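You operate a simulated robot arm through the tools that you are given. There is no shell and no other tool.

Carry out the task below with a simulated robot arm. There is one attempt and no reset: what you move stays moved.

## Task
Shut the counter fridge down and stand the FIX tag on the cover.
Fine: red and blue baskets into the pan in well two, lid on, then the tag on the steel cover; power off. Set down upright: red tag.
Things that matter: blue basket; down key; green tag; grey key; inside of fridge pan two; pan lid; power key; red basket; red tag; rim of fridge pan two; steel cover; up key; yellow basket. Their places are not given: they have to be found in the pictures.

It is judged by the outcome, as a careful person would: the job done as asked, and still so three seconds after it is handed in. It fails if anything else is knocked over, pushed out of place, dropped, spilled or broken. Lids that push on must go on centred and level and be pressed home; caps that screw on are set level and turned clockwise until they are tight.

## Robot
A 6-joint arm with a three-finger gripper, fixed in place. Base frame: the origin is on the floor under the middle of its stand, x ahead of it, y to its left, z up. Lengths are in m, angles in rad, forces in N, time in s.
With the tool pointing down near the work surface it reaches from about 0.86 to 0.88 m from the base axis. Its first joint turns from -2.897 to 2.897 rad. Payload 4.89 kg.
Tool frame: the origin (TCP) lies between the finger pads and is the grasp point; the fingertips stand 0.03 m ahead of it; z points along the fingers, y is the line along which they close. The gripper opens to 0.164 m; its body begins 0.125 m behind the TCP.
Orientation is that of the tool frame in the base frame, as a unit quaternion [w, x, y, z]. With the fingers straight down and closing along the base's y, the tool's x points along the base's -x, its y along +y and its z along -z.

## Interface
- The arm moves only by the tool nudge_tool. Its argument "rows" is a list of rows, each an object (a shift or turn left out is 0, a gripper value left out holds the last) with "dr": the turn, a rotation vector about the tool's x, y, z in rad, a list of three; "translation": the shift along the tool's x, y, z in m, a list of three; "fingers": the finger opening in m, from 0 to 0.164. In form: [{"dr": [wx, wy, wz], "translation": [tx, ty, tz], "fingers": fingers}, ...]. A call has 1 to 20 rows; each row is the pose to reach, as a shift and turn from the pose commanded when the call began, along the tool's axes at that moment. Each row takes 0.2 s and may step no farther than 0.05 m and 0.15 rad from the row before; otherwise, or with a gripper value out of range, the whole call is refused. Where a pose cannot be reached the arm comes as near as it can. A force on the tool above 90 N (or 10 N above the force at the start of the call, whichever is more), or a blocked arm, ends the call early, and 0.2 s more pass. The fingers move at their own pace (about 0.108 m/s each) and stop on an object; they squeeze with about 41 N. The grip force told is the motor's: it shows also when the fingers shut on nothing. Time passes only in rows, and 0.2 s behind the last, so rows that repeat a pose let the fingers close. The reply holds the time, the measured pose of the TCP, the force on the tool along the base axes, the opening and the grip force, in the units named above and with some noise, with the torque about the TCP (base axes, N m) and any sound that the robot's microphone picked up.
- Cameras (640 x 400 px; columns grow to the right, rows downward): "scene" is fixed at [0.2201, 0.6507, 1.546]; the picture's right is [-0.37, -0.93, 0.00], its down [-0.77, 0.31, -0.56] and it looks along [0.52, -0.21, -0.83] (base axes); focal length 340 px, centre (320, 200). "wrist" rides on the gripper at [0.076, -0.002, -0.152] in the tool frame; the picture's right is [0.02, 1.00, 0.00], its down [-0.88, 0.02, -0.47] and it looks along [-0.47, 0.01, 0.88] (tool axes); focal length 247 px, centre (320, 200).
- capture(camera): a new picture of that camera. It takes no simulated time.
- raise_lower(by): moves the trunk up (or, below 0, down) by that many m; the arm rides with it, the base frame stays. It gives what a move gives, with no picture.
- pixel_to_xyz(camera, pixels): for up to 12 pixels [column, row] of the newest picture of that camera ("zoom" is the newest enlarged one), the place [x, y, z] in the base frame of the surface seen there, good to about 0.002 m. It takes no simulated time.
- zoom(camera, box): a new picture of the part [left, top, right, bottom] of that camera's present view, enlarged. It takes no simulated time.
- sign_off(): hands the job in; it is judged then, once.

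Unless the task says otherwise, let go and move clear before handing in.

The tools are called after "Call:" by a JSON object that holds its "name" and its "arguments". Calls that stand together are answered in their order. nudge_tool: Moves the arm, as the interface text tells. Its arguments: {"type":"object","properties":{"rows":{"type":"array","items":{"type":"object","properties":{"dr":{"type":"array","items":{"type":"number"}},"translation":{"type":"array","items":{"type":"number"}},"fingers":{"type":"number"}}}}},"required":["rows"]} The other tools are called the same way: raise_lower (by) moves the trunk up or down; capture (camera) takes a picture; pixel_to_xyz (camera, pixels) gives the place of the surface under pixels of a picture; zoom (camera, box) takes an enlarged picture of a part of a camera's view; sign_off () hands the job in.

At the start:

```text
time: 0.0
ee_pos: [0.5384, 0.3434, 1.1924]
orientation: [0.0, 0.0, 1.0, 0.0]
ft_force: [0.0, 0.6, -0.5]
torque: [-0.01, -0.02, 0.01]
width: 0.1639
grip_force: 0.1
trunk travel left (down, up): [-0.275, 0.115]
```

scene: 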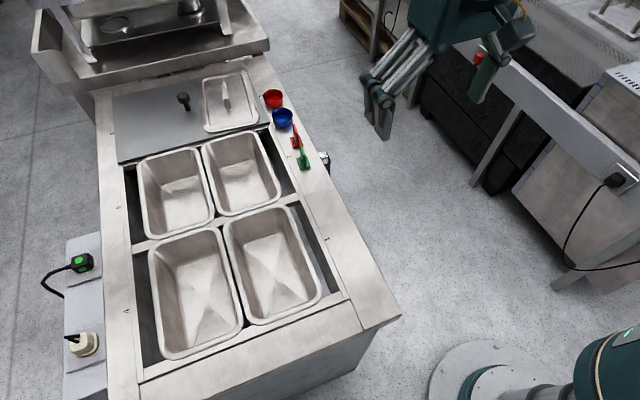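
wrist: 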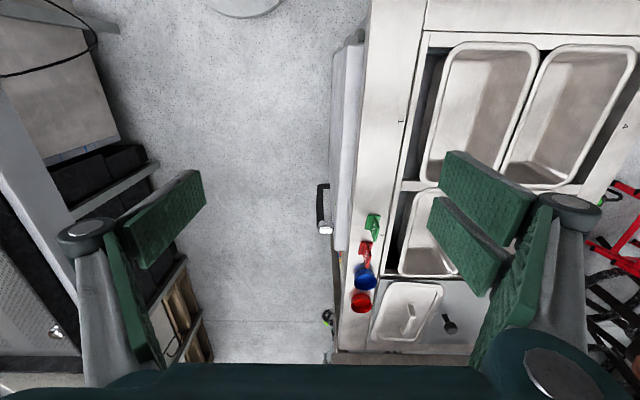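

The scene shows a counter fridge with four pans, a steel cover with a black knob near (183,100), a pan lid near (228,100), red and blue baskets near (272,98) and (283,118), and red and green tags near (296,137) and (304,157). I'll enlarge these areas to find the details.

Call:
{"name": "zoom", "arguments": {"camera": "scene", "box": [100, 50, 340, 200]}}

Call:
{"name": "zoom", "arguments": {"camera": "scene", "box": [30, 180, 190, 400]}}

Call:
{"name": "zoom", "arguments": {"camera": "scene", "box": [290, 130, 350, 180]}}

Call:
{"name": "zoom", "arguments": {"camera": "wrist", "box": [310, 160, 490, 350]}}

```text
2.67 times, centred on (220, 125) of scene
```

zoom: 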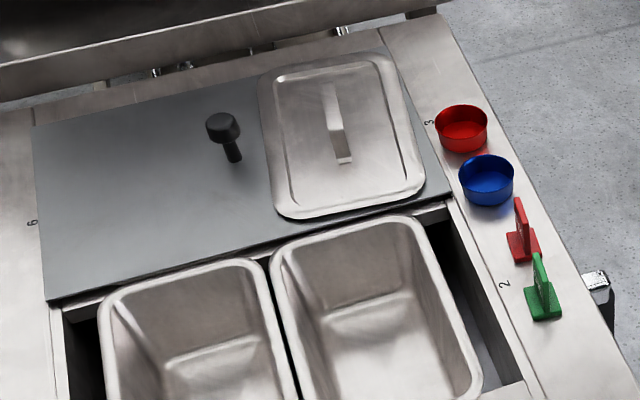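

```text
1.82 times, centred on (110, 290) of scene
```

zoom: 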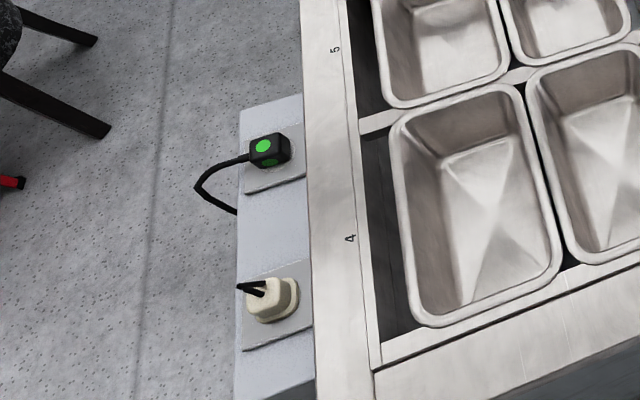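

```text
8.00 times, centred on (320, 155) of scene
```

zoom: 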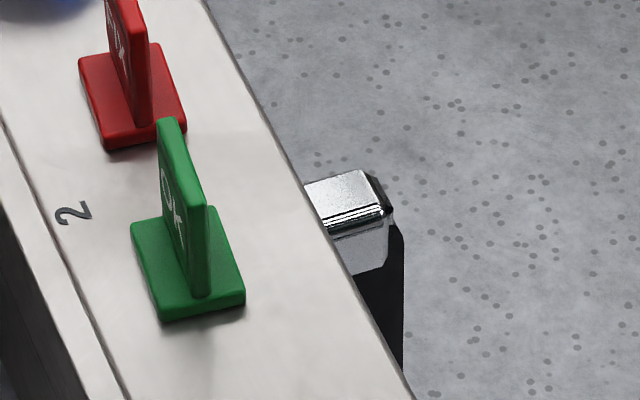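

```text
2.11 times, centred on (400, 255) of wrist
```

zoom: 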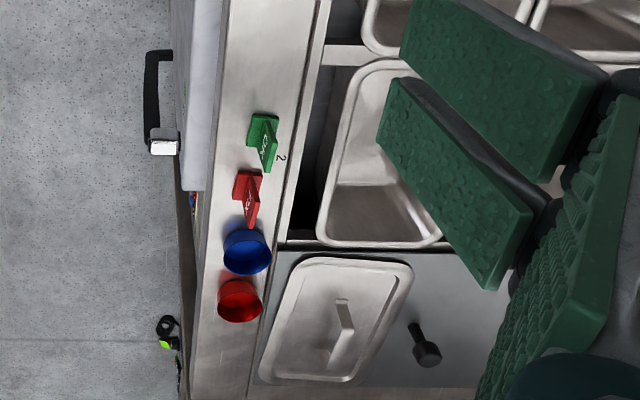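

The counter's labels show well 2 beside the pan at scene (240,175), next to the cover. Something coloured on the fridge's front, at zoom (190,200), may be the control panel; I'll get positions and look closer.

Call:
{"name": "zoom", "arguments": {"camera": "wrist", "box": [320, 220, 380, 290]}}

Call:
{"name": "zoom", "arguments": {"camera": "scene", "box": [280, 190, 420, 340]}}

Call:
{"name": "pixel_to_xyz", "arguments": {"camera": "scene", "pixels": [[183, 96], [187, 107], [150, 125], [226, 90], [215, 115], [273, 96], [283, 118], [296, 133], [304, 155], [330, 220], [245, 185], [83, 262]]}}

Call:
{"name": "pixel_to_xyz", "arguments": {"camera": "scene", "pixels": [[395, 315], [265, 60], [100, 95], [140, 375], [203, 147], [258, 132], [280, 190], [218, 214], [325, 157], [80, 345], [480, 80], [478, 58]]}}

```text
5.71 times, centred on (350, 255) of wrist
```

zoom: 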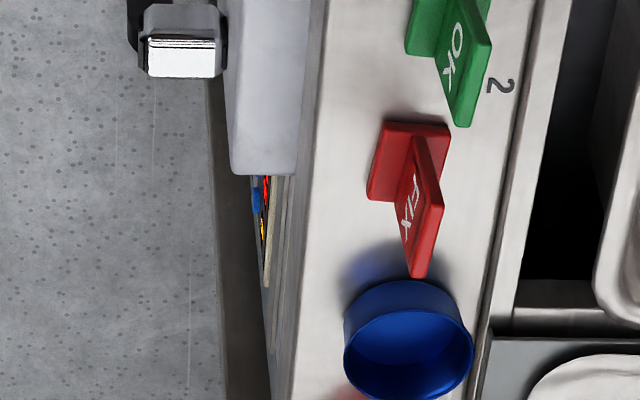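

```text
2.67 times, centred on (350, 265) of scene
```

zoom: 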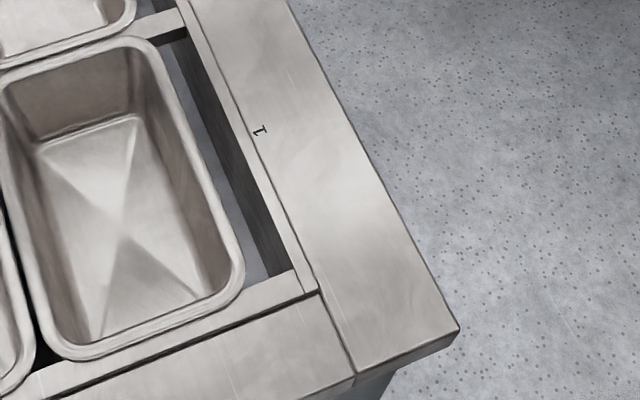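

```text
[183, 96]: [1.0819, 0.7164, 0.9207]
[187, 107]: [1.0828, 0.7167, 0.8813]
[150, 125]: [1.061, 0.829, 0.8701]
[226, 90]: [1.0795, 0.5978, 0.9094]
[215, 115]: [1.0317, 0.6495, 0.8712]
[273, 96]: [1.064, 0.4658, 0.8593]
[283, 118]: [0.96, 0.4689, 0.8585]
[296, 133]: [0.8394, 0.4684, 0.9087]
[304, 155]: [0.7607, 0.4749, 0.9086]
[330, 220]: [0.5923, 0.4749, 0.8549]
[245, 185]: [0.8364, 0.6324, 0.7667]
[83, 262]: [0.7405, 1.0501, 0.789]
```

```text
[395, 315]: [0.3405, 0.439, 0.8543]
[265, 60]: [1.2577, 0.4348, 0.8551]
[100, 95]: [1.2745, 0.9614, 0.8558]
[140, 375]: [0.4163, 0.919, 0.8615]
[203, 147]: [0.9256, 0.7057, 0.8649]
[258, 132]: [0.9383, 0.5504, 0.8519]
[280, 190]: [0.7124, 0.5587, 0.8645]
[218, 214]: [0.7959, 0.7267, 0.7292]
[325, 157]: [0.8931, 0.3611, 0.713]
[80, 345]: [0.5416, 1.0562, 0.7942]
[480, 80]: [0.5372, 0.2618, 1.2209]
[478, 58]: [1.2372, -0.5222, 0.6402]
```

The fridge's front face looks toward -y, and coloured spots show on it past the door handle, at zoom (262,210). I'll find where they are and check the odd red and green shape at scene (480,75).

Call:
{"name": "zoom", "arguments": {"camera": "wrist", "box": [328, 236, 352, 266]}}

Call:
{"name": "pixel_to_xyz", "arguments": {"camera": "zoom", "pixels": [[380, 200], [430, 200], [400, 250], [380, 300], [330, 200], [360, 160], [450, 300]]}}

Call:
{"name": "zoom", "arguments": {"camera": "scene", "box": [340, 0, 640, 190]}}

```text
13.33 times, centred on (340, 251) of wrist
```

zoom: 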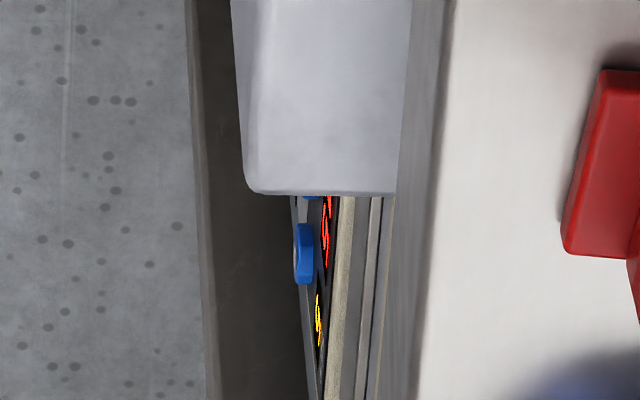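

```text
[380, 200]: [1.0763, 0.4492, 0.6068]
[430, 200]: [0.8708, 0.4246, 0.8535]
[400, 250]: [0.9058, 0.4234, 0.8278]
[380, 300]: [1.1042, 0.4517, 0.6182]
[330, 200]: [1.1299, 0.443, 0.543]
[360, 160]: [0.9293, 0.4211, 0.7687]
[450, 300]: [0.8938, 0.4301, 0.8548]
```

```text
2.11 times, centred on (490, 95) of scene
```

zoom: 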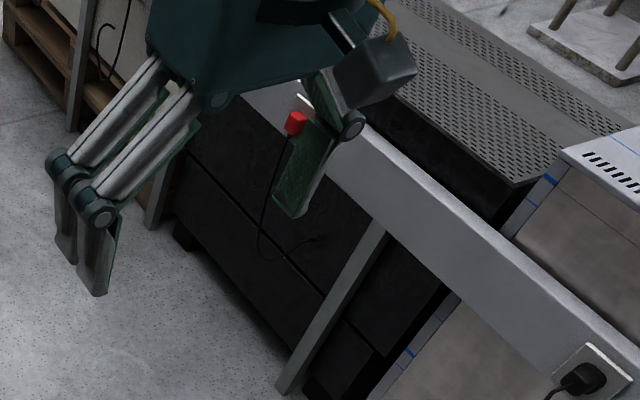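

The panel sits low on the front face, around (1.13, 0.44, 0.54), with red and yellow digits and blue keys sticking out. I'll back the arm away from the counter and tilt the tool so the wrist camera looks at it.

Call:
{"name": "nudge_tool", "arguments": {"rows": [{"dr": [-0.0785, 0, 0], "translation": [-0.0162, -0.0343, 0.0192]}, {"dr": [-0.157, 0, 0], "translation": [-0.0324, -0.0686, 0.0384]}, {"dr": [-0.2355, 0, 0], "translation": [-0.0486, -0.1029, 0.0576]}, {"dr": [-0.314, 0, 0], "translation": [-0.0648, -0.1372, 0.0768]}, {"dr": [-0.3925, 0, 0], "translation": [-0.081, -0.1715, 0.096]}, {"dr": [-0.471, 0, 0], "translation": [-0.0972, -0.2058, 0.1152]}, {"dr": [-0.5495, 0, 0], "translation": [-0.1134, -0.2401, 0.1344]}, {"dr": [-0.628, 0, 0], "translation": [-0.1296, -0.2744, 0.1536]}, {"dr": [-0.7065, 0, 0], "translation": [-0.1458, -0.3087, 0.1728]}, {"dr": [-0.785, 0, 0], "translation": [-0.162, -0.343, 0.192]}]}}

Call:
{"name": "capture", "arguments": {"camera": "wrist"}}

Call:
{"name": "capture", "arguments": {"camera": "scene"}}

```text
time: 2.2
ee_pos: [0.6998, 0.0002, 0.9993]
orientation: [0.001, 0.0, 0.924, 0.383]
ft_force: [-1.2, 1.7, 0.5]
torque: [-0.29, -0.15, -0.12]
width: 0.1641
grip_force: 0.1
trunk travel left (down, up): [-0.275, 0.115]
```

```text
taken
```

wrist: 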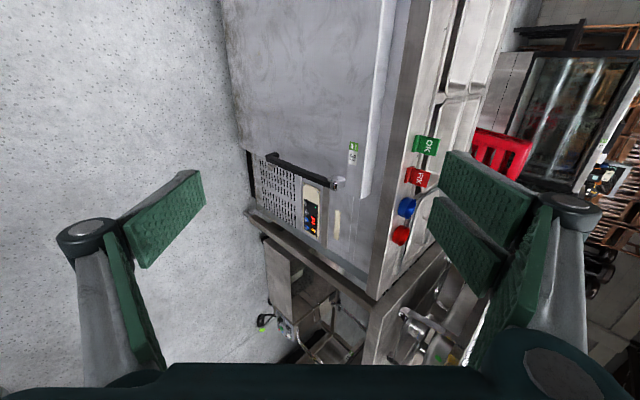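

```text
taken
```

scene: 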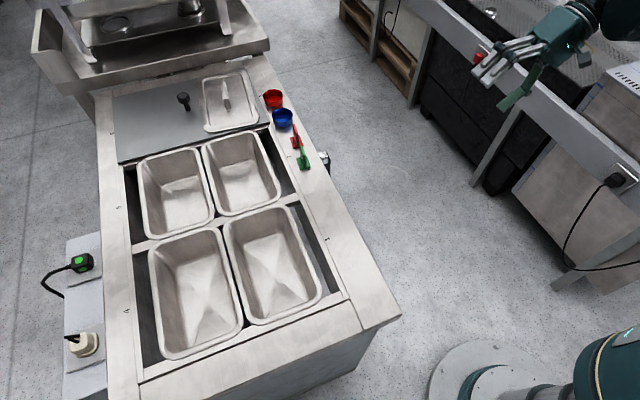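

The wrist view now shows the panel at (312,212) with a display and keys. I'll enlarge it and read positions.

Call:
{"name": "zoom", "arguments": {"camera": "wrist", "box": [290, 170, 350, 240]}}

Call:
{"name": "pixel_to_xyz", "arguments": {"camera": "wrist", "pixels": [[311, 200], [308, 206], [313, 210], [307, 215], [313, 220], [310, 228], [338, 222], [338, 183], [270, 158], [300, 192], [352, 280], [250, 180]]}}

```text
5.71 times, centred on (320, 205) of wrist
```

zoom: 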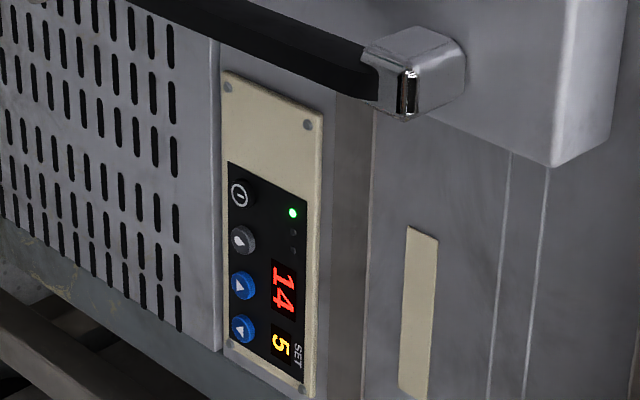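

```text
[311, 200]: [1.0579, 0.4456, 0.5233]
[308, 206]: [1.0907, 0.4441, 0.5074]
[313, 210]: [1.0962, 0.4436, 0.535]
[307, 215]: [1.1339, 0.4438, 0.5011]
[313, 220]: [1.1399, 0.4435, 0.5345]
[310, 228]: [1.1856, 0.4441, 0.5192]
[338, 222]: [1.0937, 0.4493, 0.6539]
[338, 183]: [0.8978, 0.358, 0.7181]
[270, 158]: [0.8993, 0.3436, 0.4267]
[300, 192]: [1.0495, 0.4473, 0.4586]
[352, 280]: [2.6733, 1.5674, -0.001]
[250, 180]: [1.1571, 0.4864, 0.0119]
```

The panel reads "14, SET 5" with a green light; the power key is at zoom (241,195), then grey, up and down. I'll get each key's place.

Call:
{"name": "zoom", "arguments": {"camera": "wrist", "box": [300, 190, 326, 234]}}

Call:
{"name": "pixel_to_xyz", "arguments": {"camera": "zoom", "pixels": [[320, 200]]}}

```text
9.09 times, centred on (313, 212) of wrist
```

zoom: 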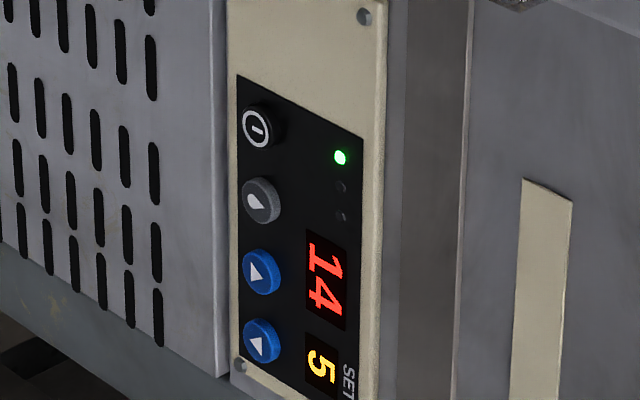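

```text
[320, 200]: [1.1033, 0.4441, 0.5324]
```

Call:
{"name": "pixel_to_xyz", "arguments": {"camera": "zoom", "pixels": [[256, 127], [260, 200], [260, 271], [260, 341], [275, 125], [240, 125], [256, 105], [256, 148], [341, 157], [230, 150], [270, 350], [255, 90]]}}

Call:
{"name": "pixel_to_xyz", "arguments": {"camera": "wrist", "pixels": [[300, 170], [318, 177], [330, 181], [340, 187], [355, 192], [335, 70], [370, 190], [283, 155], [275, 165], [260, 200]]}}

```text
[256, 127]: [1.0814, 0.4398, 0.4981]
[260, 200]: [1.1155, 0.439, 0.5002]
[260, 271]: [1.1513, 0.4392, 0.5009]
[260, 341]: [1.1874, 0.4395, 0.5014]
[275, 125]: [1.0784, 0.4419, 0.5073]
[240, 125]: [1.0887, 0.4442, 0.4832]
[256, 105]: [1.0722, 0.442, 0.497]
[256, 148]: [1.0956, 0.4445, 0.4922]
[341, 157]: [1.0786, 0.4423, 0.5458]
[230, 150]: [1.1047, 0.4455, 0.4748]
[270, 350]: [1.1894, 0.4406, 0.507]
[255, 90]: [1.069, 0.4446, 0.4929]
```

```text
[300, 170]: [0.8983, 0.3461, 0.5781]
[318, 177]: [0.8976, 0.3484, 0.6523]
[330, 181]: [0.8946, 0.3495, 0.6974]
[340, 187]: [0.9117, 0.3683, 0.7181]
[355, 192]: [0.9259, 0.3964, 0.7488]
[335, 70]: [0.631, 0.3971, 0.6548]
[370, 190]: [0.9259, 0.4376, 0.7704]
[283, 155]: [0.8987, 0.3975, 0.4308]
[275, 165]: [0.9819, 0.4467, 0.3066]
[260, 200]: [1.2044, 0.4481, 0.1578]
```

Key faces are at y≈0.439, z≈0.50: power x≈1.081, grey 1.116, up 1.151, down 1.187. Now I'll move back above the counter with the tool straight down, to test how far the arm reaches at a safe height.

Call:
{"name": "nudge_tool", "arguments": {"rows": [{"dr": [0.0785, 0, 0], "translation": [-0.02, 0.0389, 0.0177]}, {"dr": [0.157, 0, 0], "translation": [-0.04, 0.0778, 0.0354]}, {"dr": [0.2355, 0, 0], "translation": [-0.06, 0.1167, 0.0531]}, {"dr": [0.314, 0, 0], "translation": [-0.08, 0.1556, 0.0708]}, {"dr": [0.3925, 0, 0], "translation": [-0.1, 0.1945, 0.0885]}, {"dr": [0.471, 0, 0], "translation": [-0.12, 0.2334, 0.1062]}, {"dr": [0.5495, 0, 0], "translation": [-0.14, 0.2723, 0.1239]}, {"dr": [0.628, 0, 0], "translation": [-0.16, 0.3112, 0.1416]}, {"dr": [0.7065, 0, 0], "translation": [-0.18, 0.3501, 0.1593]}, {"dr": [0.785, 0, 0], "translation": [-0.2, 0.389, 0.177]}]}}

Call:
{"name": "capture", "arguments": {"camera": "wrist"}}

Call:
{"name": "capture", "arguments": {"camera": "scene"}}

```text
time: 4.4
ee_pos: [0.9007, 0.4006, 1.1503]
orientation: [0.001, 0.0, 1.0, 0.0]
ft_force: [-0.1, -2.5, 0.7]
torque: [0.2, -0.01, 0.0]
width: 0.1642
grip_force: 0.0
trunk travel left (down, up): [-0.275, 0.115]
```

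```text
taken
```

wrist: 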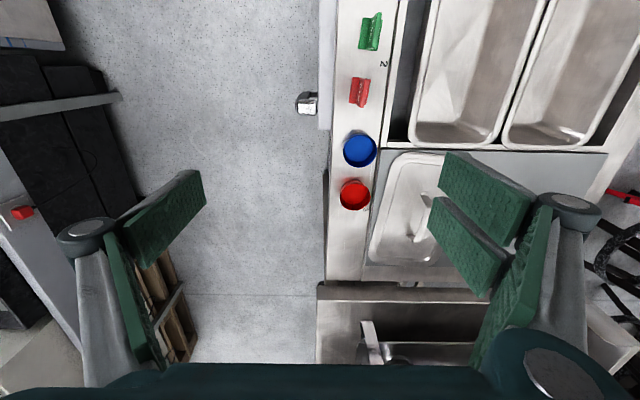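

```text
taken
```

scene: 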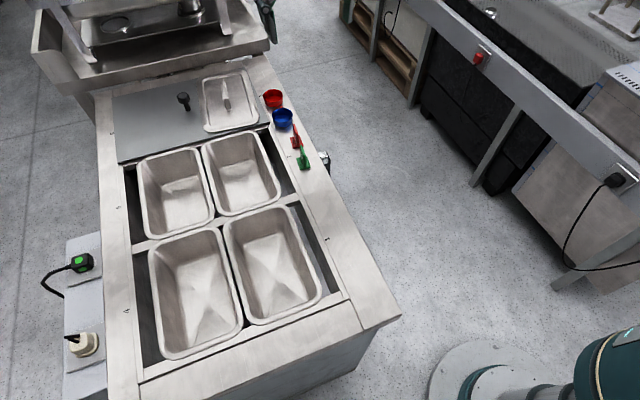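

The arm reached radius 0.985 m at z 1.15 with the tool down, so it can go farther than feared. The wrist shows the baskets at (360,150) and (355,195); I'll enlarge them for shapes and sizes.

Call:
{"name": "zoom", "arguments": {"camera": "wrist", "box": [325, 0, 485, 100]}}

Call:
{"name": "zoom", "arguments": {"camera": "wrist", "box": [325, 120, 455, 270]}}

Call:
{"name": "pixel_to_xyz", "arguments": {"camera": "wrist", "pixels": [[343, 151], [377, 151], [360, 136], [360, 167], [339, 195], [372, 196], [355, 180], [355, 211], [360, 150], [355, 195]]}}

```text
4.00 times, centred on (405, 50) of wrist
```

zoom: 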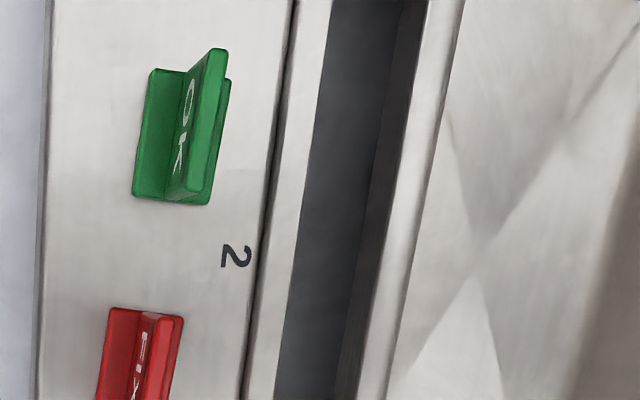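

```text
2.67 times, centred on (390, 195) of wrist
```

zoom: 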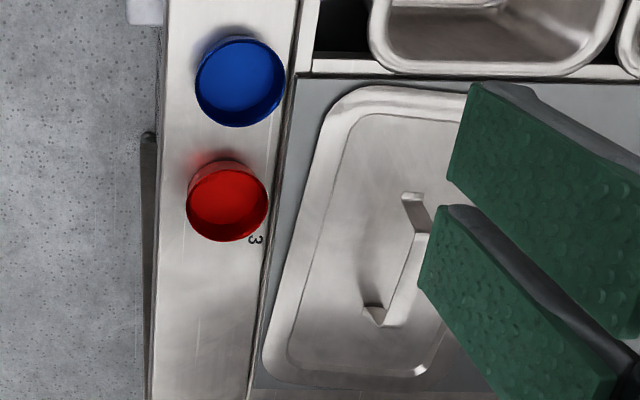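

```text
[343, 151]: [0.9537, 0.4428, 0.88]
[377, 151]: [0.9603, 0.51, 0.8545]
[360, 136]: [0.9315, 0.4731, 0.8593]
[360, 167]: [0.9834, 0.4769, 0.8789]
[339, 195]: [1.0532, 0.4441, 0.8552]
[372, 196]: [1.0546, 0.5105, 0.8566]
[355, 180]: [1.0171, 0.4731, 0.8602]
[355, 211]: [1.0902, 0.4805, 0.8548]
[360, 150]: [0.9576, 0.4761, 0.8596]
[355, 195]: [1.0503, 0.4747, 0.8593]
```

The baskets are shallow cups about 0.058 m across, near (0.951,0.471) and (1.038,0.471), standing on the counter. I'll get the arm's own height in the scene and test reach farther out at a safe height.

Call:
{"name": "pixel_to_xyz", "arguments": {"camera": "scene", "pixels": [[625, 335], [600, 370], [580, 390], [480, 350], [630, 390], [638, 332]]}}

Call:
{"name": "nudge_tool", "arguments": {"rows": [{"translation": [-0.04, 0.02, 0.01]}, {"translation": [-0.08, 0.04, 0.02]}, {"translation": [-0.12, 0.06, 0.03]}, {"translation": [-0.14, 0.07, 0.05]}]}}

Call:
{"name": "capture", "arguments": {"camera": "scene"}}

Call:
{"name": "capture", "arguments": {"camera": "wrist"}}

```text
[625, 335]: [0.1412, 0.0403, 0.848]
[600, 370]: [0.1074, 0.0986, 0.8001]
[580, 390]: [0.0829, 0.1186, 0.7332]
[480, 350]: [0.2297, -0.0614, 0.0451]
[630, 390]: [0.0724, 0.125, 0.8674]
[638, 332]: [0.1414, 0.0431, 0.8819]
```

```text
time: 5.4
ee_pos: [1.0411, 0.4704, 1.099]
orientation: [0.0, 0.0, 1.0, 0.0]
ft_force: [0.3, 0.5, -0.6]
torque: [0.02, -0.03, 0.0]
width: 0.1639
grip_force: 0.1
trunk travel left (down, up): [-0.275, 0.115]
```

```text
taken
```

scene: 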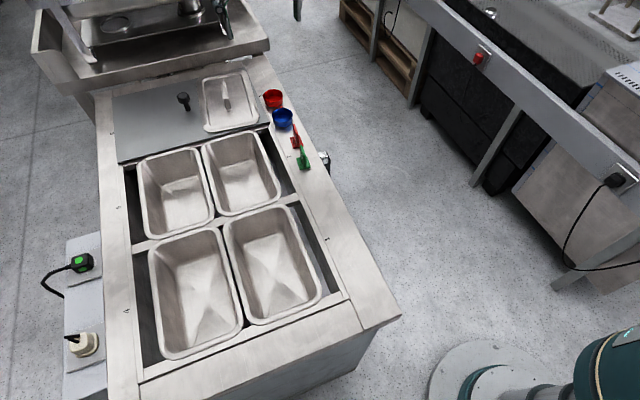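

```text
taken
```

wrist: 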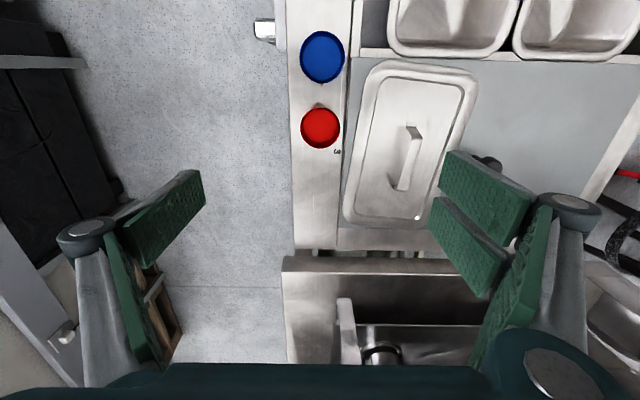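

The tool reached (1.041,0.470,1.099) pointing straight down, with red at (321,127) and blue at (322,56). I'll measure finger pads, basket rims and lid edges before planning the grasp.

Call:
{"name": "pixel_to_xyz", "arguments": {"camera": "wrist", "pixels": [[185, 172], [200, 172], [203, 203], [148, 265], [128, 245], [145, 360], [108, 240], [452, 152], [533, 190], [515, 245], [440, 200], [490, 297]]}}

Call:
{"name": "pixel_to_xyz", "arguments": {"camera": "wrist", "pixels": [[432, 198], [508, 255], [375, 65], [478, 75], [345, 218], [432, 222], [410, 130], [402, 190], [322, 108], [321, 146], [302, 127], [340, 127]]}}

Call:
{"name": "zoom", "arguments": {"camera": "wrist", "box": [280, 20, 500, 240]}}

```text
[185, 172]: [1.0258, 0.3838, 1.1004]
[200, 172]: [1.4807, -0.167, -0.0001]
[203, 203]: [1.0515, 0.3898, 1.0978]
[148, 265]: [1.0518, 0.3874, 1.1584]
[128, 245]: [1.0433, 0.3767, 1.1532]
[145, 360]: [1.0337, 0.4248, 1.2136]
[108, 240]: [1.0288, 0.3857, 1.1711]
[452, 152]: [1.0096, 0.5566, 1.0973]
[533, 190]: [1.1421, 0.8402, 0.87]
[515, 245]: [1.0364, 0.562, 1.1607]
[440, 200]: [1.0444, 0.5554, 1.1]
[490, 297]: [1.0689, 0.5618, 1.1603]
```

```text
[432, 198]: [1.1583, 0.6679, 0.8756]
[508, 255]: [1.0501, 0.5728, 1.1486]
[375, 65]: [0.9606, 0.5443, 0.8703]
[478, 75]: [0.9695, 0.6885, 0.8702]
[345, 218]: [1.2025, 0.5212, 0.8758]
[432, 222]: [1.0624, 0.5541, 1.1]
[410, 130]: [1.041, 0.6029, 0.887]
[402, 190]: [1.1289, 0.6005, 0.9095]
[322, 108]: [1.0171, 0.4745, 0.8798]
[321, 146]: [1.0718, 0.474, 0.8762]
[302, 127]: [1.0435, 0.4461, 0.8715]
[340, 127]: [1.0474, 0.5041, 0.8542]
```

```text
1.82 times, centred on (390, 130) of wrist
```

zoom: 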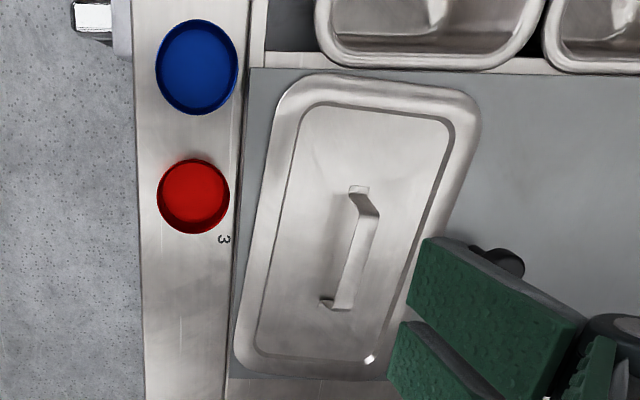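

Finger pads are about 0.027 m wide: one at centre on the -y side and two at ±0.025 m on the +y side. The lid's edge is only ~0.012 m from the red basket, so I'll grip along x instead; first I'll part-close the fingers here to see their thickness.

Call:
{"name": "nudge_tool", "arguments": {"rows": [{"fingers": 0.08}, {"fingers": 0.08}, {"fingers": 0.08}, {"fingers": 0.08}]}}

Call:
{"name": "capture", "arguments": {"camera": "wrist"}}

Call:
{"name": "zoom", "arguments": {"camera": "scene", "box": [190, 0, 340, 100]}}

```text
time: 6.4
ee_pos: [1.041, 0.4709, 1.0987]
orientation: [0.0, 0.0, 1.0, 0.001]
ft_force: [-0.1, 0.4, 0.5]
torque: [0.0, -0.05, -0.02]
width: 0.0797
grip_force: 0.0
trunk travel left (down, up): [-0.275, 0.115]
```

```text
taken
```

wrist: 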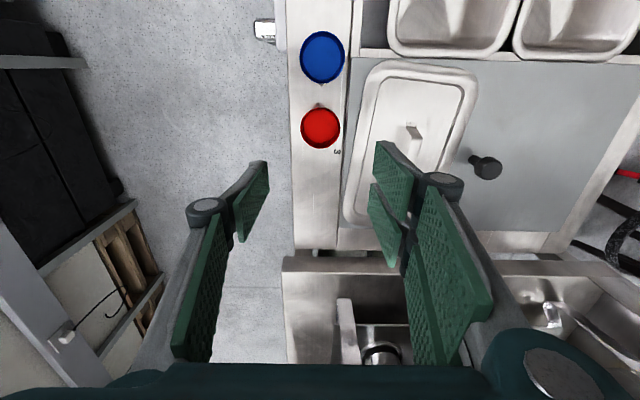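

```text
4.00 times, centred on (265, 50) of scene
```

zoom: 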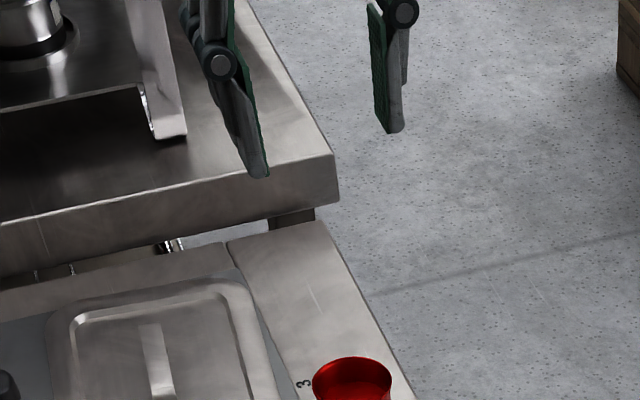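

The fingers now show as straight plates with knuckles at about ±0.09 m. I'll measure tip heights and thickness in this enlarged view.

Call:
{"name": "pixel_to_xyz", "arguments": {"camera": "zoom", "pixels": [[380, 122], [393, 128], [402, 128], [398, 60], [374, 20], [402, 12], [260, 172], [268, 172], [246, 165], [220, 64], [230, 30], [258, 175]]}}

Call:
{"name": "pixel_to_xyz", "arguments": {"camera": "wrist", "pixels": [[262, 164], [268, 172], [240, 240], [205, 207], [232, 195], [380, 145], [409, 170], [374, 190], [395, 265], [445, 182], [420, 178], [380, 158]]}}

```text
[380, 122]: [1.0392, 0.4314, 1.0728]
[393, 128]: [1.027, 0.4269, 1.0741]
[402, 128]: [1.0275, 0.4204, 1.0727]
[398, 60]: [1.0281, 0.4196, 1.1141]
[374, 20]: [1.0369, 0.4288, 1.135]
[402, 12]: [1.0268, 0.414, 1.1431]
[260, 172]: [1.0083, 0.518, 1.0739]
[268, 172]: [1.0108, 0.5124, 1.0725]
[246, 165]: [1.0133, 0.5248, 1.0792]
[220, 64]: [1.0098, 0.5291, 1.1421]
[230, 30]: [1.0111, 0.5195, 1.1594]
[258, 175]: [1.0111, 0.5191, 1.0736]
```

```text
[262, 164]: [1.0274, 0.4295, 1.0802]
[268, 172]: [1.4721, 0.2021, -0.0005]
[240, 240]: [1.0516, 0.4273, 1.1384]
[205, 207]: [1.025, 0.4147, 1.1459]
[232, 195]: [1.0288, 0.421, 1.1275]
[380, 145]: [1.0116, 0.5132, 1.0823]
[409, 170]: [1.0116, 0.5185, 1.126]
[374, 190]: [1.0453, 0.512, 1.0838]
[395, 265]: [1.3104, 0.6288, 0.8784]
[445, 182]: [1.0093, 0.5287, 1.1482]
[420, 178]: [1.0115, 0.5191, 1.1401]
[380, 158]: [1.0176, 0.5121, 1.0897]
```

At opening 0.08 the tips are about 0.013 m thick and 0.027 m below the TCP, so a finger fits in the 0.03 m gap between the baskets. Next I'll measure pan two and the tags in the scene view.

Call:
{"name": "zoom", "arguments": {"camera": "scene", "box": [190, 120, 310, 230]}}

Call:
{"name": "pixel_to_xyz", "arguments": {"camera": "zoom", "pixels": [[150, 80], [320, 50], [440, 300], [250, 390], [200, 230], [300, 200], [360, 320], [240, 360], [300, 290], [380, 180], [90, 130], [470, 220]]}}

```text
3.64 times, centred on (250, 175) of scene
```

zoom: 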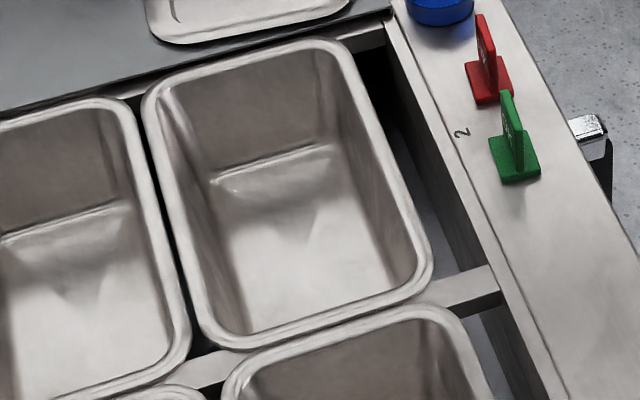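

```text
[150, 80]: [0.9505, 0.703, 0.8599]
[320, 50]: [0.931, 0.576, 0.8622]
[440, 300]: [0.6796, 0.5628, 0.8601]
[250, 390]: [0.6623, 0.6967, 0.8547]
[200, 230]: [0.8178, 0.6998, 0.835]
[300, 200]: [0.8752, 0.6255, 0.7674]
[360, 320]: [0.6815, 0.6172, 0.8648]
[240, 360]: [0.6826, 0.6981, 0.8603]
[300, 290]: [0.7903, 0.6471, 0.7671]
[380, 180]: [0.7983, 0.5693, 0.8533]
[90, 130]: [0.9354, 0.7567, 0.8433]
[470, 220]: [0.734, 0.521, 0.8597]
```

Pan two's floor is at z≈0.767 and its rim at z≈0.865, so the gripper body stays clear above the rim when placing. Now I'll turn the tool 90° so it closes along x, with the single finger toward the blue basket.

Call:
{"name": "nudge_tool", "arguments": {"rows": [{"dr": [0, 0, 0.143]}, {"dr": [0, 0, 0.286]}, {"dr": [0, 0, 0.429]}, {"dr": [0, 0, 0.571]}, {"dr": [0, 0, 0.714]}, {"dr": [0, 0, 0.857]}, {"dr": [0, 0, 1.0]}, {"dr": [0, 0, 1.143]}, {"dr": [0, 0, 1.286]}, {"dr": [0, 0, 1.428]}, {"dr": [0, 0, 1.5708]}]}}

Call:
{"name": "capture", "arguments": {"camera": "wrist"}}

```text
time: 8.8
ee_pos: [1.0396, 0.472, 1.0991]
orientation: [-0.001, 0.707, 0.707, 0.0]
ft_force: [0.3, 0.6, 0.7]
torque: [0.04, 0.01, -0.01]
width: 0.0801
grip_force: 0.0
trunk travel left (down, up): [-0.275, 0.115]
```

```text
taken
```

wrist: 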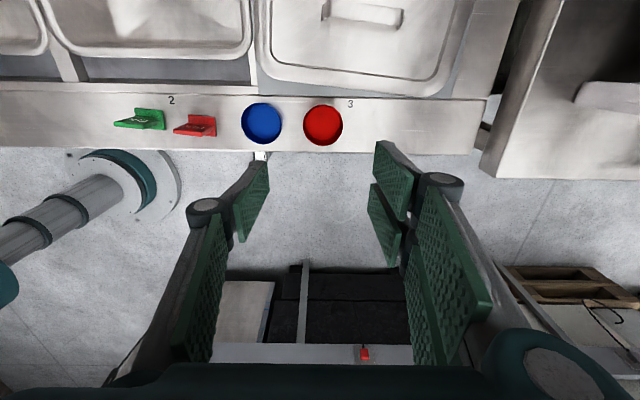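

The turn worked; red is at (323,125) and blue at (262,123). I'll enlarge to place their centres exactly before descending.

Call:
{"name": "zoom", "arguments": {"camera": "wrist", "box": [230, 80, 360, 170]}}

Call:
{"name": "pixel_to_xyz", "arguments": {"camera": "zoom", "pixels": [[368, 215], [553, 215], [460, 120], [460, 300], [65, 210], [255, 210], [155, 105], [155, 300], [460, 210], [155, 200], [310, 200], [600, 215]]}}

```text
4.44 times, centred on (295, 125) of wrist
```

zoom: 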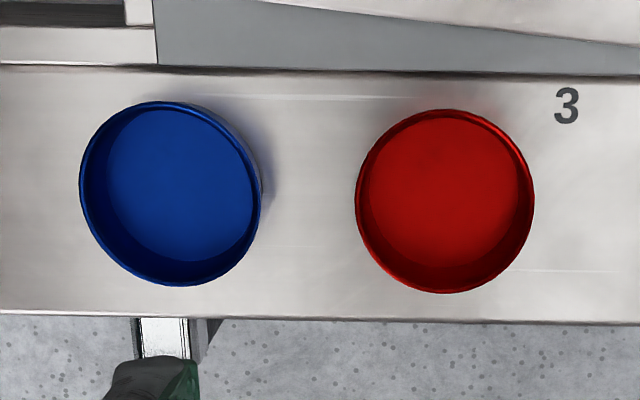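

```text
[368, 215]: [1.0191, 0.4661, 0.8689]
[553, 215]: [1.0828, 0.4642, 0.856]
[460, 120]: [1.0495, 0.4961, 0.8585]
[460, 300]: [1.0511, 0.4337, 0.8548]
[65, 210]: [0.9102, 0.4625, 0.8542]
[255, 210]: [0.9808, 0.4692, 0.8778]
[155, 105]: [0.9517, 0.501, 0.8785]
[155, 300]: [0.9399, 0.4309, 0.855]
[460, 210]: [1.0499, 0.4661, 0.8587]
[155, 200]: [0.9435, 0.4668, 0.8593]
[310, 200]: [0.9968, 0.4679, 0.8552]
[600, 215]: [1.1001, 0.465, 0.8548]
```

Red's centre is (1.043,0.474) and blue's (0.954,0.475), both about 0.06 m across with rims at z≈0.879. I'll open to 0.072, line up over red and go down to just above the rims.

Call:
{"name": "nudge_tool", "arguments": {"rows": [{"translation": [0.0036, 0.003, 0.0], "fingers": 0.072}, {"translation": [0.0036, 0.003, 0.04], "fingers": 0.072}, {"translation": [0.0036, 0.003, 0.08], "fingers": 0.072}, {"translation": [0.0036, 0.003, 0.12], "fingers": 0.072}, {"translation": [0.0036, 0.003, 0.155], "fingers": 0.072}, {"translation": [0.0036, 0.003, 0.165], "fingers": 0.072}]}}

Call:
{"name": "capture", "arguments": {"camera": "wrist"}}

Call:
{"name": "zoom", "arguments": {"camera": "scene", "box": [210, 40, 340, 150]}}

```text
time: 10.2
ee_pos: [1.0422, 0.4748, 0.934]
orientation: [0.0, 0.707, 0.707, 0.0]
ft_force: [0.3, -0.2, -0.5]
torque: [-0.01, 0.05, 0.01]
width: 0.072
grip_force: 0.0
trunk travel left (down, up): [-0.275, 0.115]
```

```text
taken
```

wrist: 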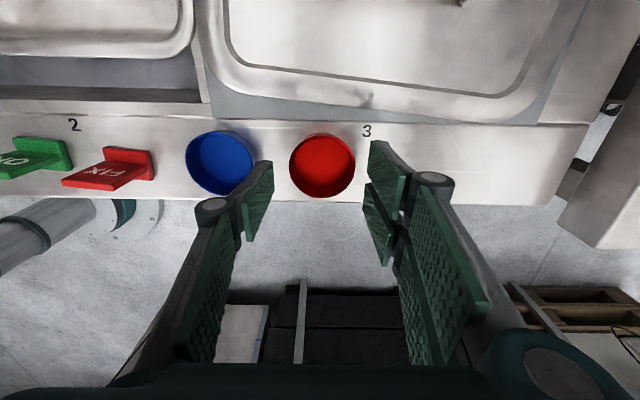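

```text
3.64 times, centred on (275, 95) of scene
```

zoom: 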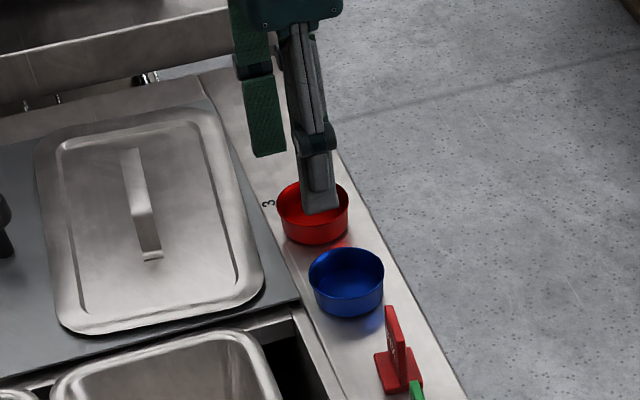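

Red's rim centre computes to (1.0435,0.4744), matching the TCP. I'll go down the last 0.044 m and look again before closing.

Call:
{"name": "nudge_tool", "arguments": {"rows": [{"translation": [0, 0, 0.015]}, {"translation": [0, 0, 0.03]}, {"translation": [0, 0, 0.04]}, {"translation": [0, 0, 0.044]}]}}

Call:
{"name": "zoom", "arguments": {"camera": "wrist", "box": [180, 100, 480, 290]}}

Call:
{"name": "zoom", "arguments": {"camera": "scene", "box": [230, 60, 330, 150]}}

```text
time: 11.2
ee_pos: [1.0426, 0.4752, 0.89]
orientation: [0.001, 0.707, 0.707, 0.001]
ft_force: [-0.8, 0.6, -0.4]
torque: [-0.02, -0.01, 0.05]
width: 0.0721
grip_force: 0.0
trunk travel left (down, up): [-0.275, 0.115]
```

```text
2.11 times, centred on (330, 195) of wrist
```

zoom: 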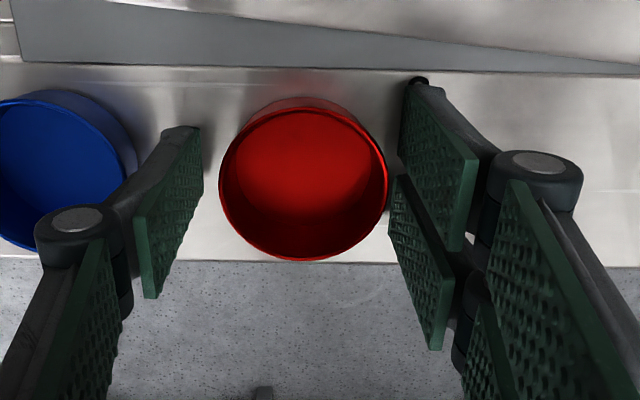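

```text
4.44 times, centred on (280, 105) of scene
```

zoom: 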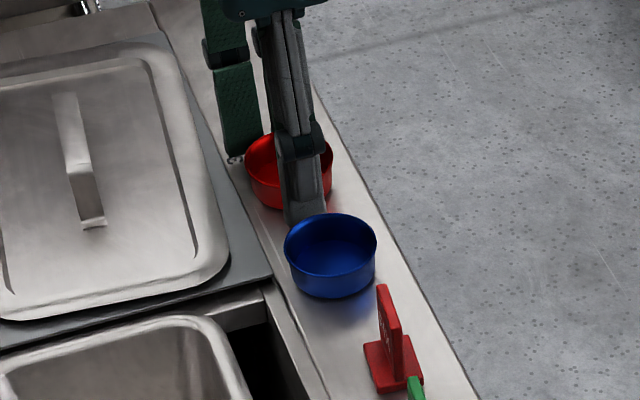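

The single finger is cleanly in the gap and the basket lies between the pads. I'll close on it.

Call:
{"name": "nudge_tool", "arguments": {"rows": [{"fingers": 0.04}, {"fingers": 0.04}, {"fingers": 0.04}]}}

Call:
{"name": "zoom", "arguments": {"camera": "wrist", "box": [180, 100, 480, 290]}}

```text
time: 12.0
ee_pos: [1.0423, 0.4753, 0.8903]
orientation: [0.0, 0.708, 0.707, -0.001]
ft_force: [0.3, -0.8, 0.5]
torque: [-0.02, 0.01, 0.03]
width: 0.0573
grip_force: 41.1
trunk travel left (down, up): [-0.275, 0.115]
```

```text
2.11 times, centred on (330, 195) of wrist
```

zoom: 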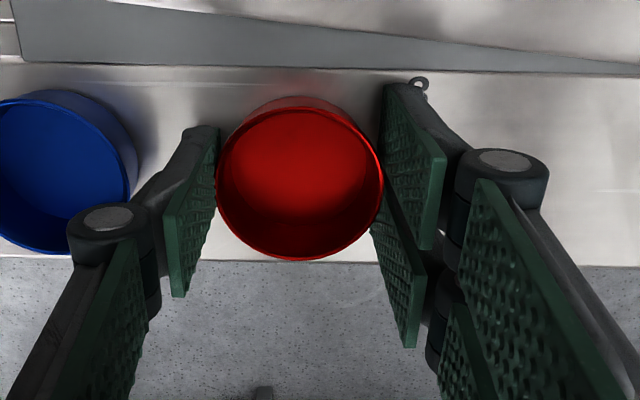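

Red is held at width 0.057 with 41 N. I'll lift it 0.16 m and check that it hangs level.

Call:
{"name": "nudge_tool", "arguments": {"rows": [{"translation": [0, 0, -0.02]}, {"translation": [0, 0, -0.06]}, {"translation": [0, 0, -0.1]}, {"translation": [0, 0, -0.14]}, {"translation": [0, 0, -0.16]}]}}

Call:
{"name": "capture", "arguments": {"camera": "wrist"}}

Call:
{"name": "capture", "arguments": {"camera": "scene"}}

```text
time: 13.2
ee_pos: [1.0422, 0.4746, 1.0511]
orientation: [0.0, 0.707, 0.707, 0.001]
ft_force: [0.3, -0.3, -0.2]
torque: [0.02, -0.02, -0.02]
width: 0.0575
grip_force: 41.0
trunk travel left (down, up): [-0.275, 0.115]
```

```text
taken
```

wrist: 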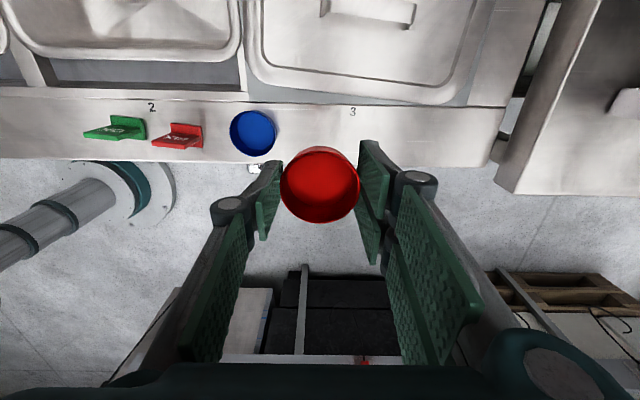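

```text
taken
```

scene: 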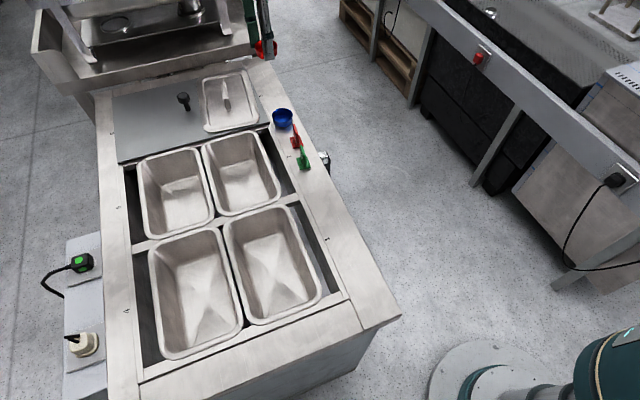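

Red hangs level and secure. I'll carry it at z≈1.05 to above pan two.

Call:
{"name": "nudge_tool", "arguments": {"rows": [{"translation": [0.026, -0.03, 0]}, {"translation": [0.052, -0.06, 0]}, {"translation": [0.079, -0.091, 0]}, {"translation": [0.105, -0.121, 0]}, {"translation": [0.131, -0.152, 0]}, {"translation": [0.157, -0.182, 0]}]}}

Call:
{"name": "capture", "arguments": {"camera": "wrist"}}

Call:
{"name": "capture", "arguments": {"camera": "scene"}}

```text
time: 14.6
ee_pos: [0.8605, 0.6304, 1.0498]
orientation: [0.0, 0.707, 0.707, 0.0]
ft_force: [0.4, -0.9, -0.4]
torque: [0.09, 0.12, -0.01]
width: 0.0575
grip_force: 41.1
trunk travel left (down, up): [-0.275, 0.115]
```

```text
taken
```

wrist: 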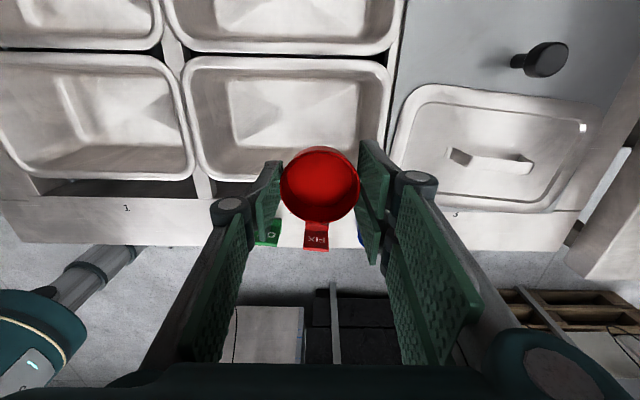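

```text
taken
```

scene: 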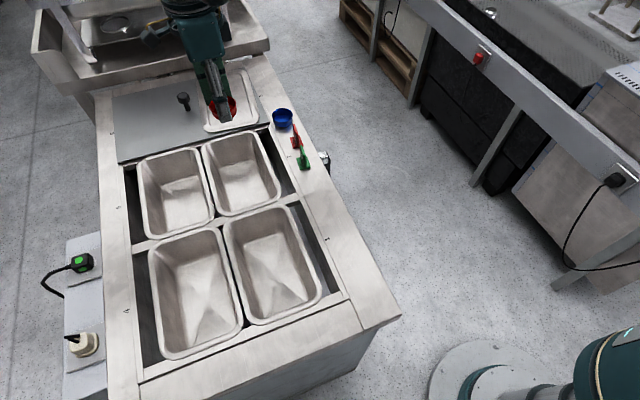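

Pan two now fills wrist columns 185–390, rows 55–195, with the held basket over its lower right part. I'll measure its rim and floor.

Call:
{"name": "zoom", "arguments": {"camera": "wrist", "box": [170, 40, 410, 200]}}

Call:
{"name": "pixel_to_xyz", "arguments": {"camera": "wrist", "pixels": [[184, 90], [194, 90], [392, 90], [380, 90], [280, 56], [280, 66], [200, 180], [230, 180], [230, 110], [350, 100], [290, 110], [240, 150]]}}

```text
2.50 times, centred on (290, 120) of wrist
```

zoom: 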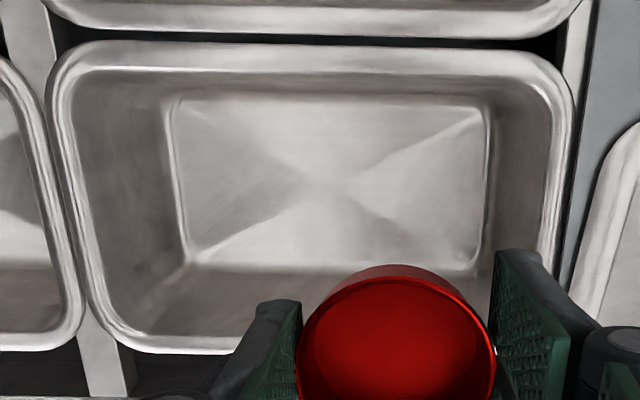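

```text
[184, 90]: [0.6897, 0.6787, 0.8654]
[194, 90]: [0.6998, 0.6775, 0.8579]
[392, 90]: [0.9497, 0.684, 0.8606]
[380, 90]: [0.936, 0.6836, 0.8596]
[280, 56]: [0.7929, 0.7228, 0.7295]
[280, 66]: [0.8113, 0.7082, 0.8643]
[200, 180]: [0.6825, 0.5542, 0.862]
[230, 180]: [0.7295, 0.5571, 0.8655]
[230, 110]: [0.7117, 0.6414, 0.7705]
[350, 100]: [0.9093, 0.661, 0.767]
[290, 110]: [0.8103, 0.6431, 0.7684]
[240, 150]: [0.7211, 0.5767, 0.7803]
```

The pan's rim spans about x 0.687–0.947, y 0.557–0.717, and its flat floor x 0.716–0.926, y 0.58–0.687. I'll set red down at x 0.86, leaving room for blue at x 0.77; first I go most of the way down.

Call:
{"name": "nudge_tool", "arguments": {"rows": [{"translation": [0.0033, 0, 0.03]}, {"translation": [0.0033, 0, 0.07]}, {"translation": [0.0033, 0, 0.11]}, {"translation": [0.0033, 0, 0.15]}, {"translation": [0.0033, 0, 0.17]}]}}

Call:
{"name": "capture", "arguments": {"camera": "wrist"}}

Call:
{"name": "zoom", "arguments": {"camera": "scene", "box": [160, 80, 320, 230]}}

```text
time: 15.8
ee_pos: [0.8599, 0.6358, 0.8804]
orientation: [0.0, 0.707, 0.707, -0.001]
ft_force: [0.0, -0.5, -0.5]
torque: [0.0, 0.02, -0.01]
width: 0.0574
grip_force: 41.4
trunk travel left (down, up): [-0.275, 0.115]
```

```text
taken
```

wrist: 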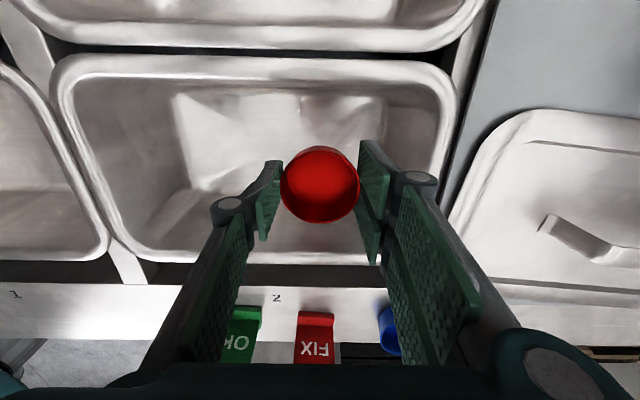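

```text
2.67 times, centred on (240, 155) of scene
```

zoom: 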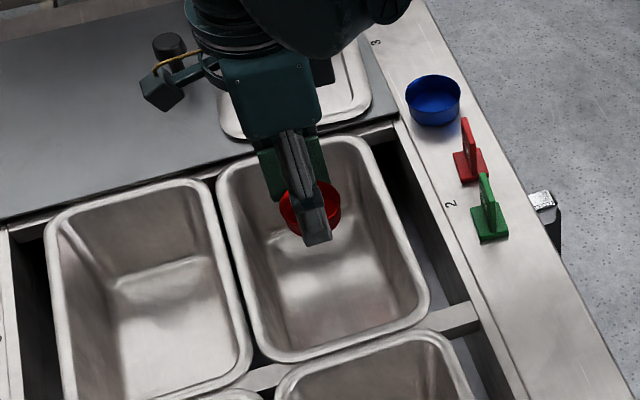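

The basket is centred in the pan's far part, with clearance to the walls. I'll descend the last 0.075 m, slowing at the end.

Call:
{"name": "nudge_tool", "arguments": {"rows": [{"translation": [0, 0, 0.03]}, {"translation": [0, 0, 0.055]}, {"translation": [0, 0, 0.066]}, {"translation": [0, 0, 0.071]}, {"translation": [0, 0, 0.074]}]}}

Call:
{"name": "zoom", "arguments": {"camera": "wrist", "box": [160, 80, 480, 280]}}

Call:
{"name": "zoom", "arguments": {"camera": "scene", "box": [180, 100, 320, 230]}}

```text
time: 17.0
ee_pos: [0.8605, 0.635, 0.8061]
orientation: [0.0, 0.707, 0.707, -0.001]
ft_force: [-0.3, -0.1, -1.2]
torque: [0.0, 0.01, -0.02]
width: 0.0572
grip_force: 41.3
trunk travel left (down, up): [-0.275, 0.115]
```

```text
2.00 times, centred on (320, 180) of wrist
```

zoom: 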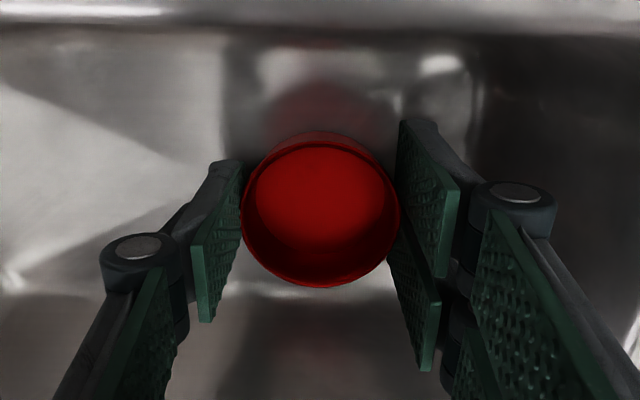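

```text
3.08 times, centred on (250, 165) of scene
```

zoom: 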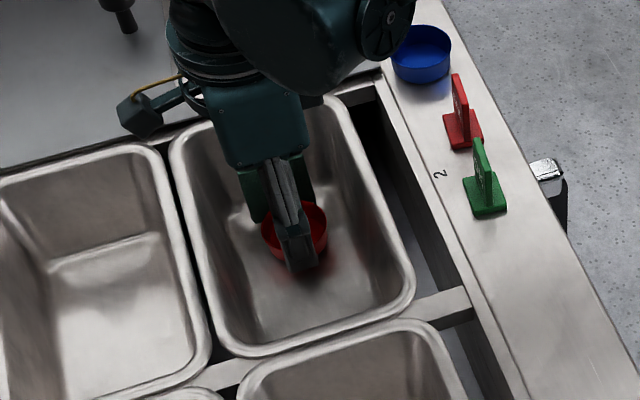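

The basket's floor should be 2–3 mm above the pan's floor. I'll ease it down a little more, watching the force.

Call:
{"name": "nudge_tool", "arguments": {"rows": [{"translation": [0, 0, 0.001]}, {"translation": [0, 0, 0.0022]}]}}

```text
time: 17.6
ee_pos: [0.8605, 0.6348, 0.8052]
orientation: [0.0, 0.707, 0.707, 0.0]
ft_force: [-0.3, -1.2, 4.6]
torque: [-0.03, 0.12, 0.01]
width: 0.0573
grip_force: 41.2
trunk travel left (down, up): [-0.275, 0.115]
```

The force rose to 4.6 N, so the basket rests on the floor. I'll open the fingers to 0.068 and rise straight up.

Call:
{"name": "nudge_tool", "arguments": {"rows": [{"fingers": 0.068}, {"fingers": 0.068}, {"fingers": 0.068}]}}

Call:
{"name": "zoom", "arguments": {"camera": "wrist", "box": [160, 80, 480, 280]}}

```text
time: 18.4
ee_pos: [0.8606, 0.6347, 0.8035]
orientation: [0.0, 0.707, 0.707, 0.0]
ft_force: [-0.1, 0.1, -0.6]
torque: [0.02, 0.0, -0.03]
width: 0.0679
grip_force: 0.1
trunk travel left (down, up): [-0.275, 0.115]
```

```text
2.00 times, centred on (320, 180) of wrist
```

zoom: 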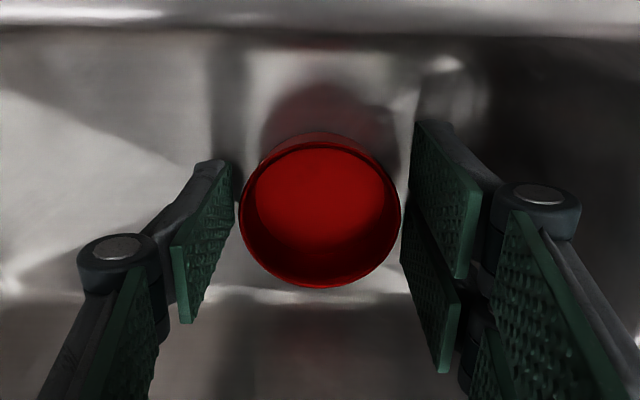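

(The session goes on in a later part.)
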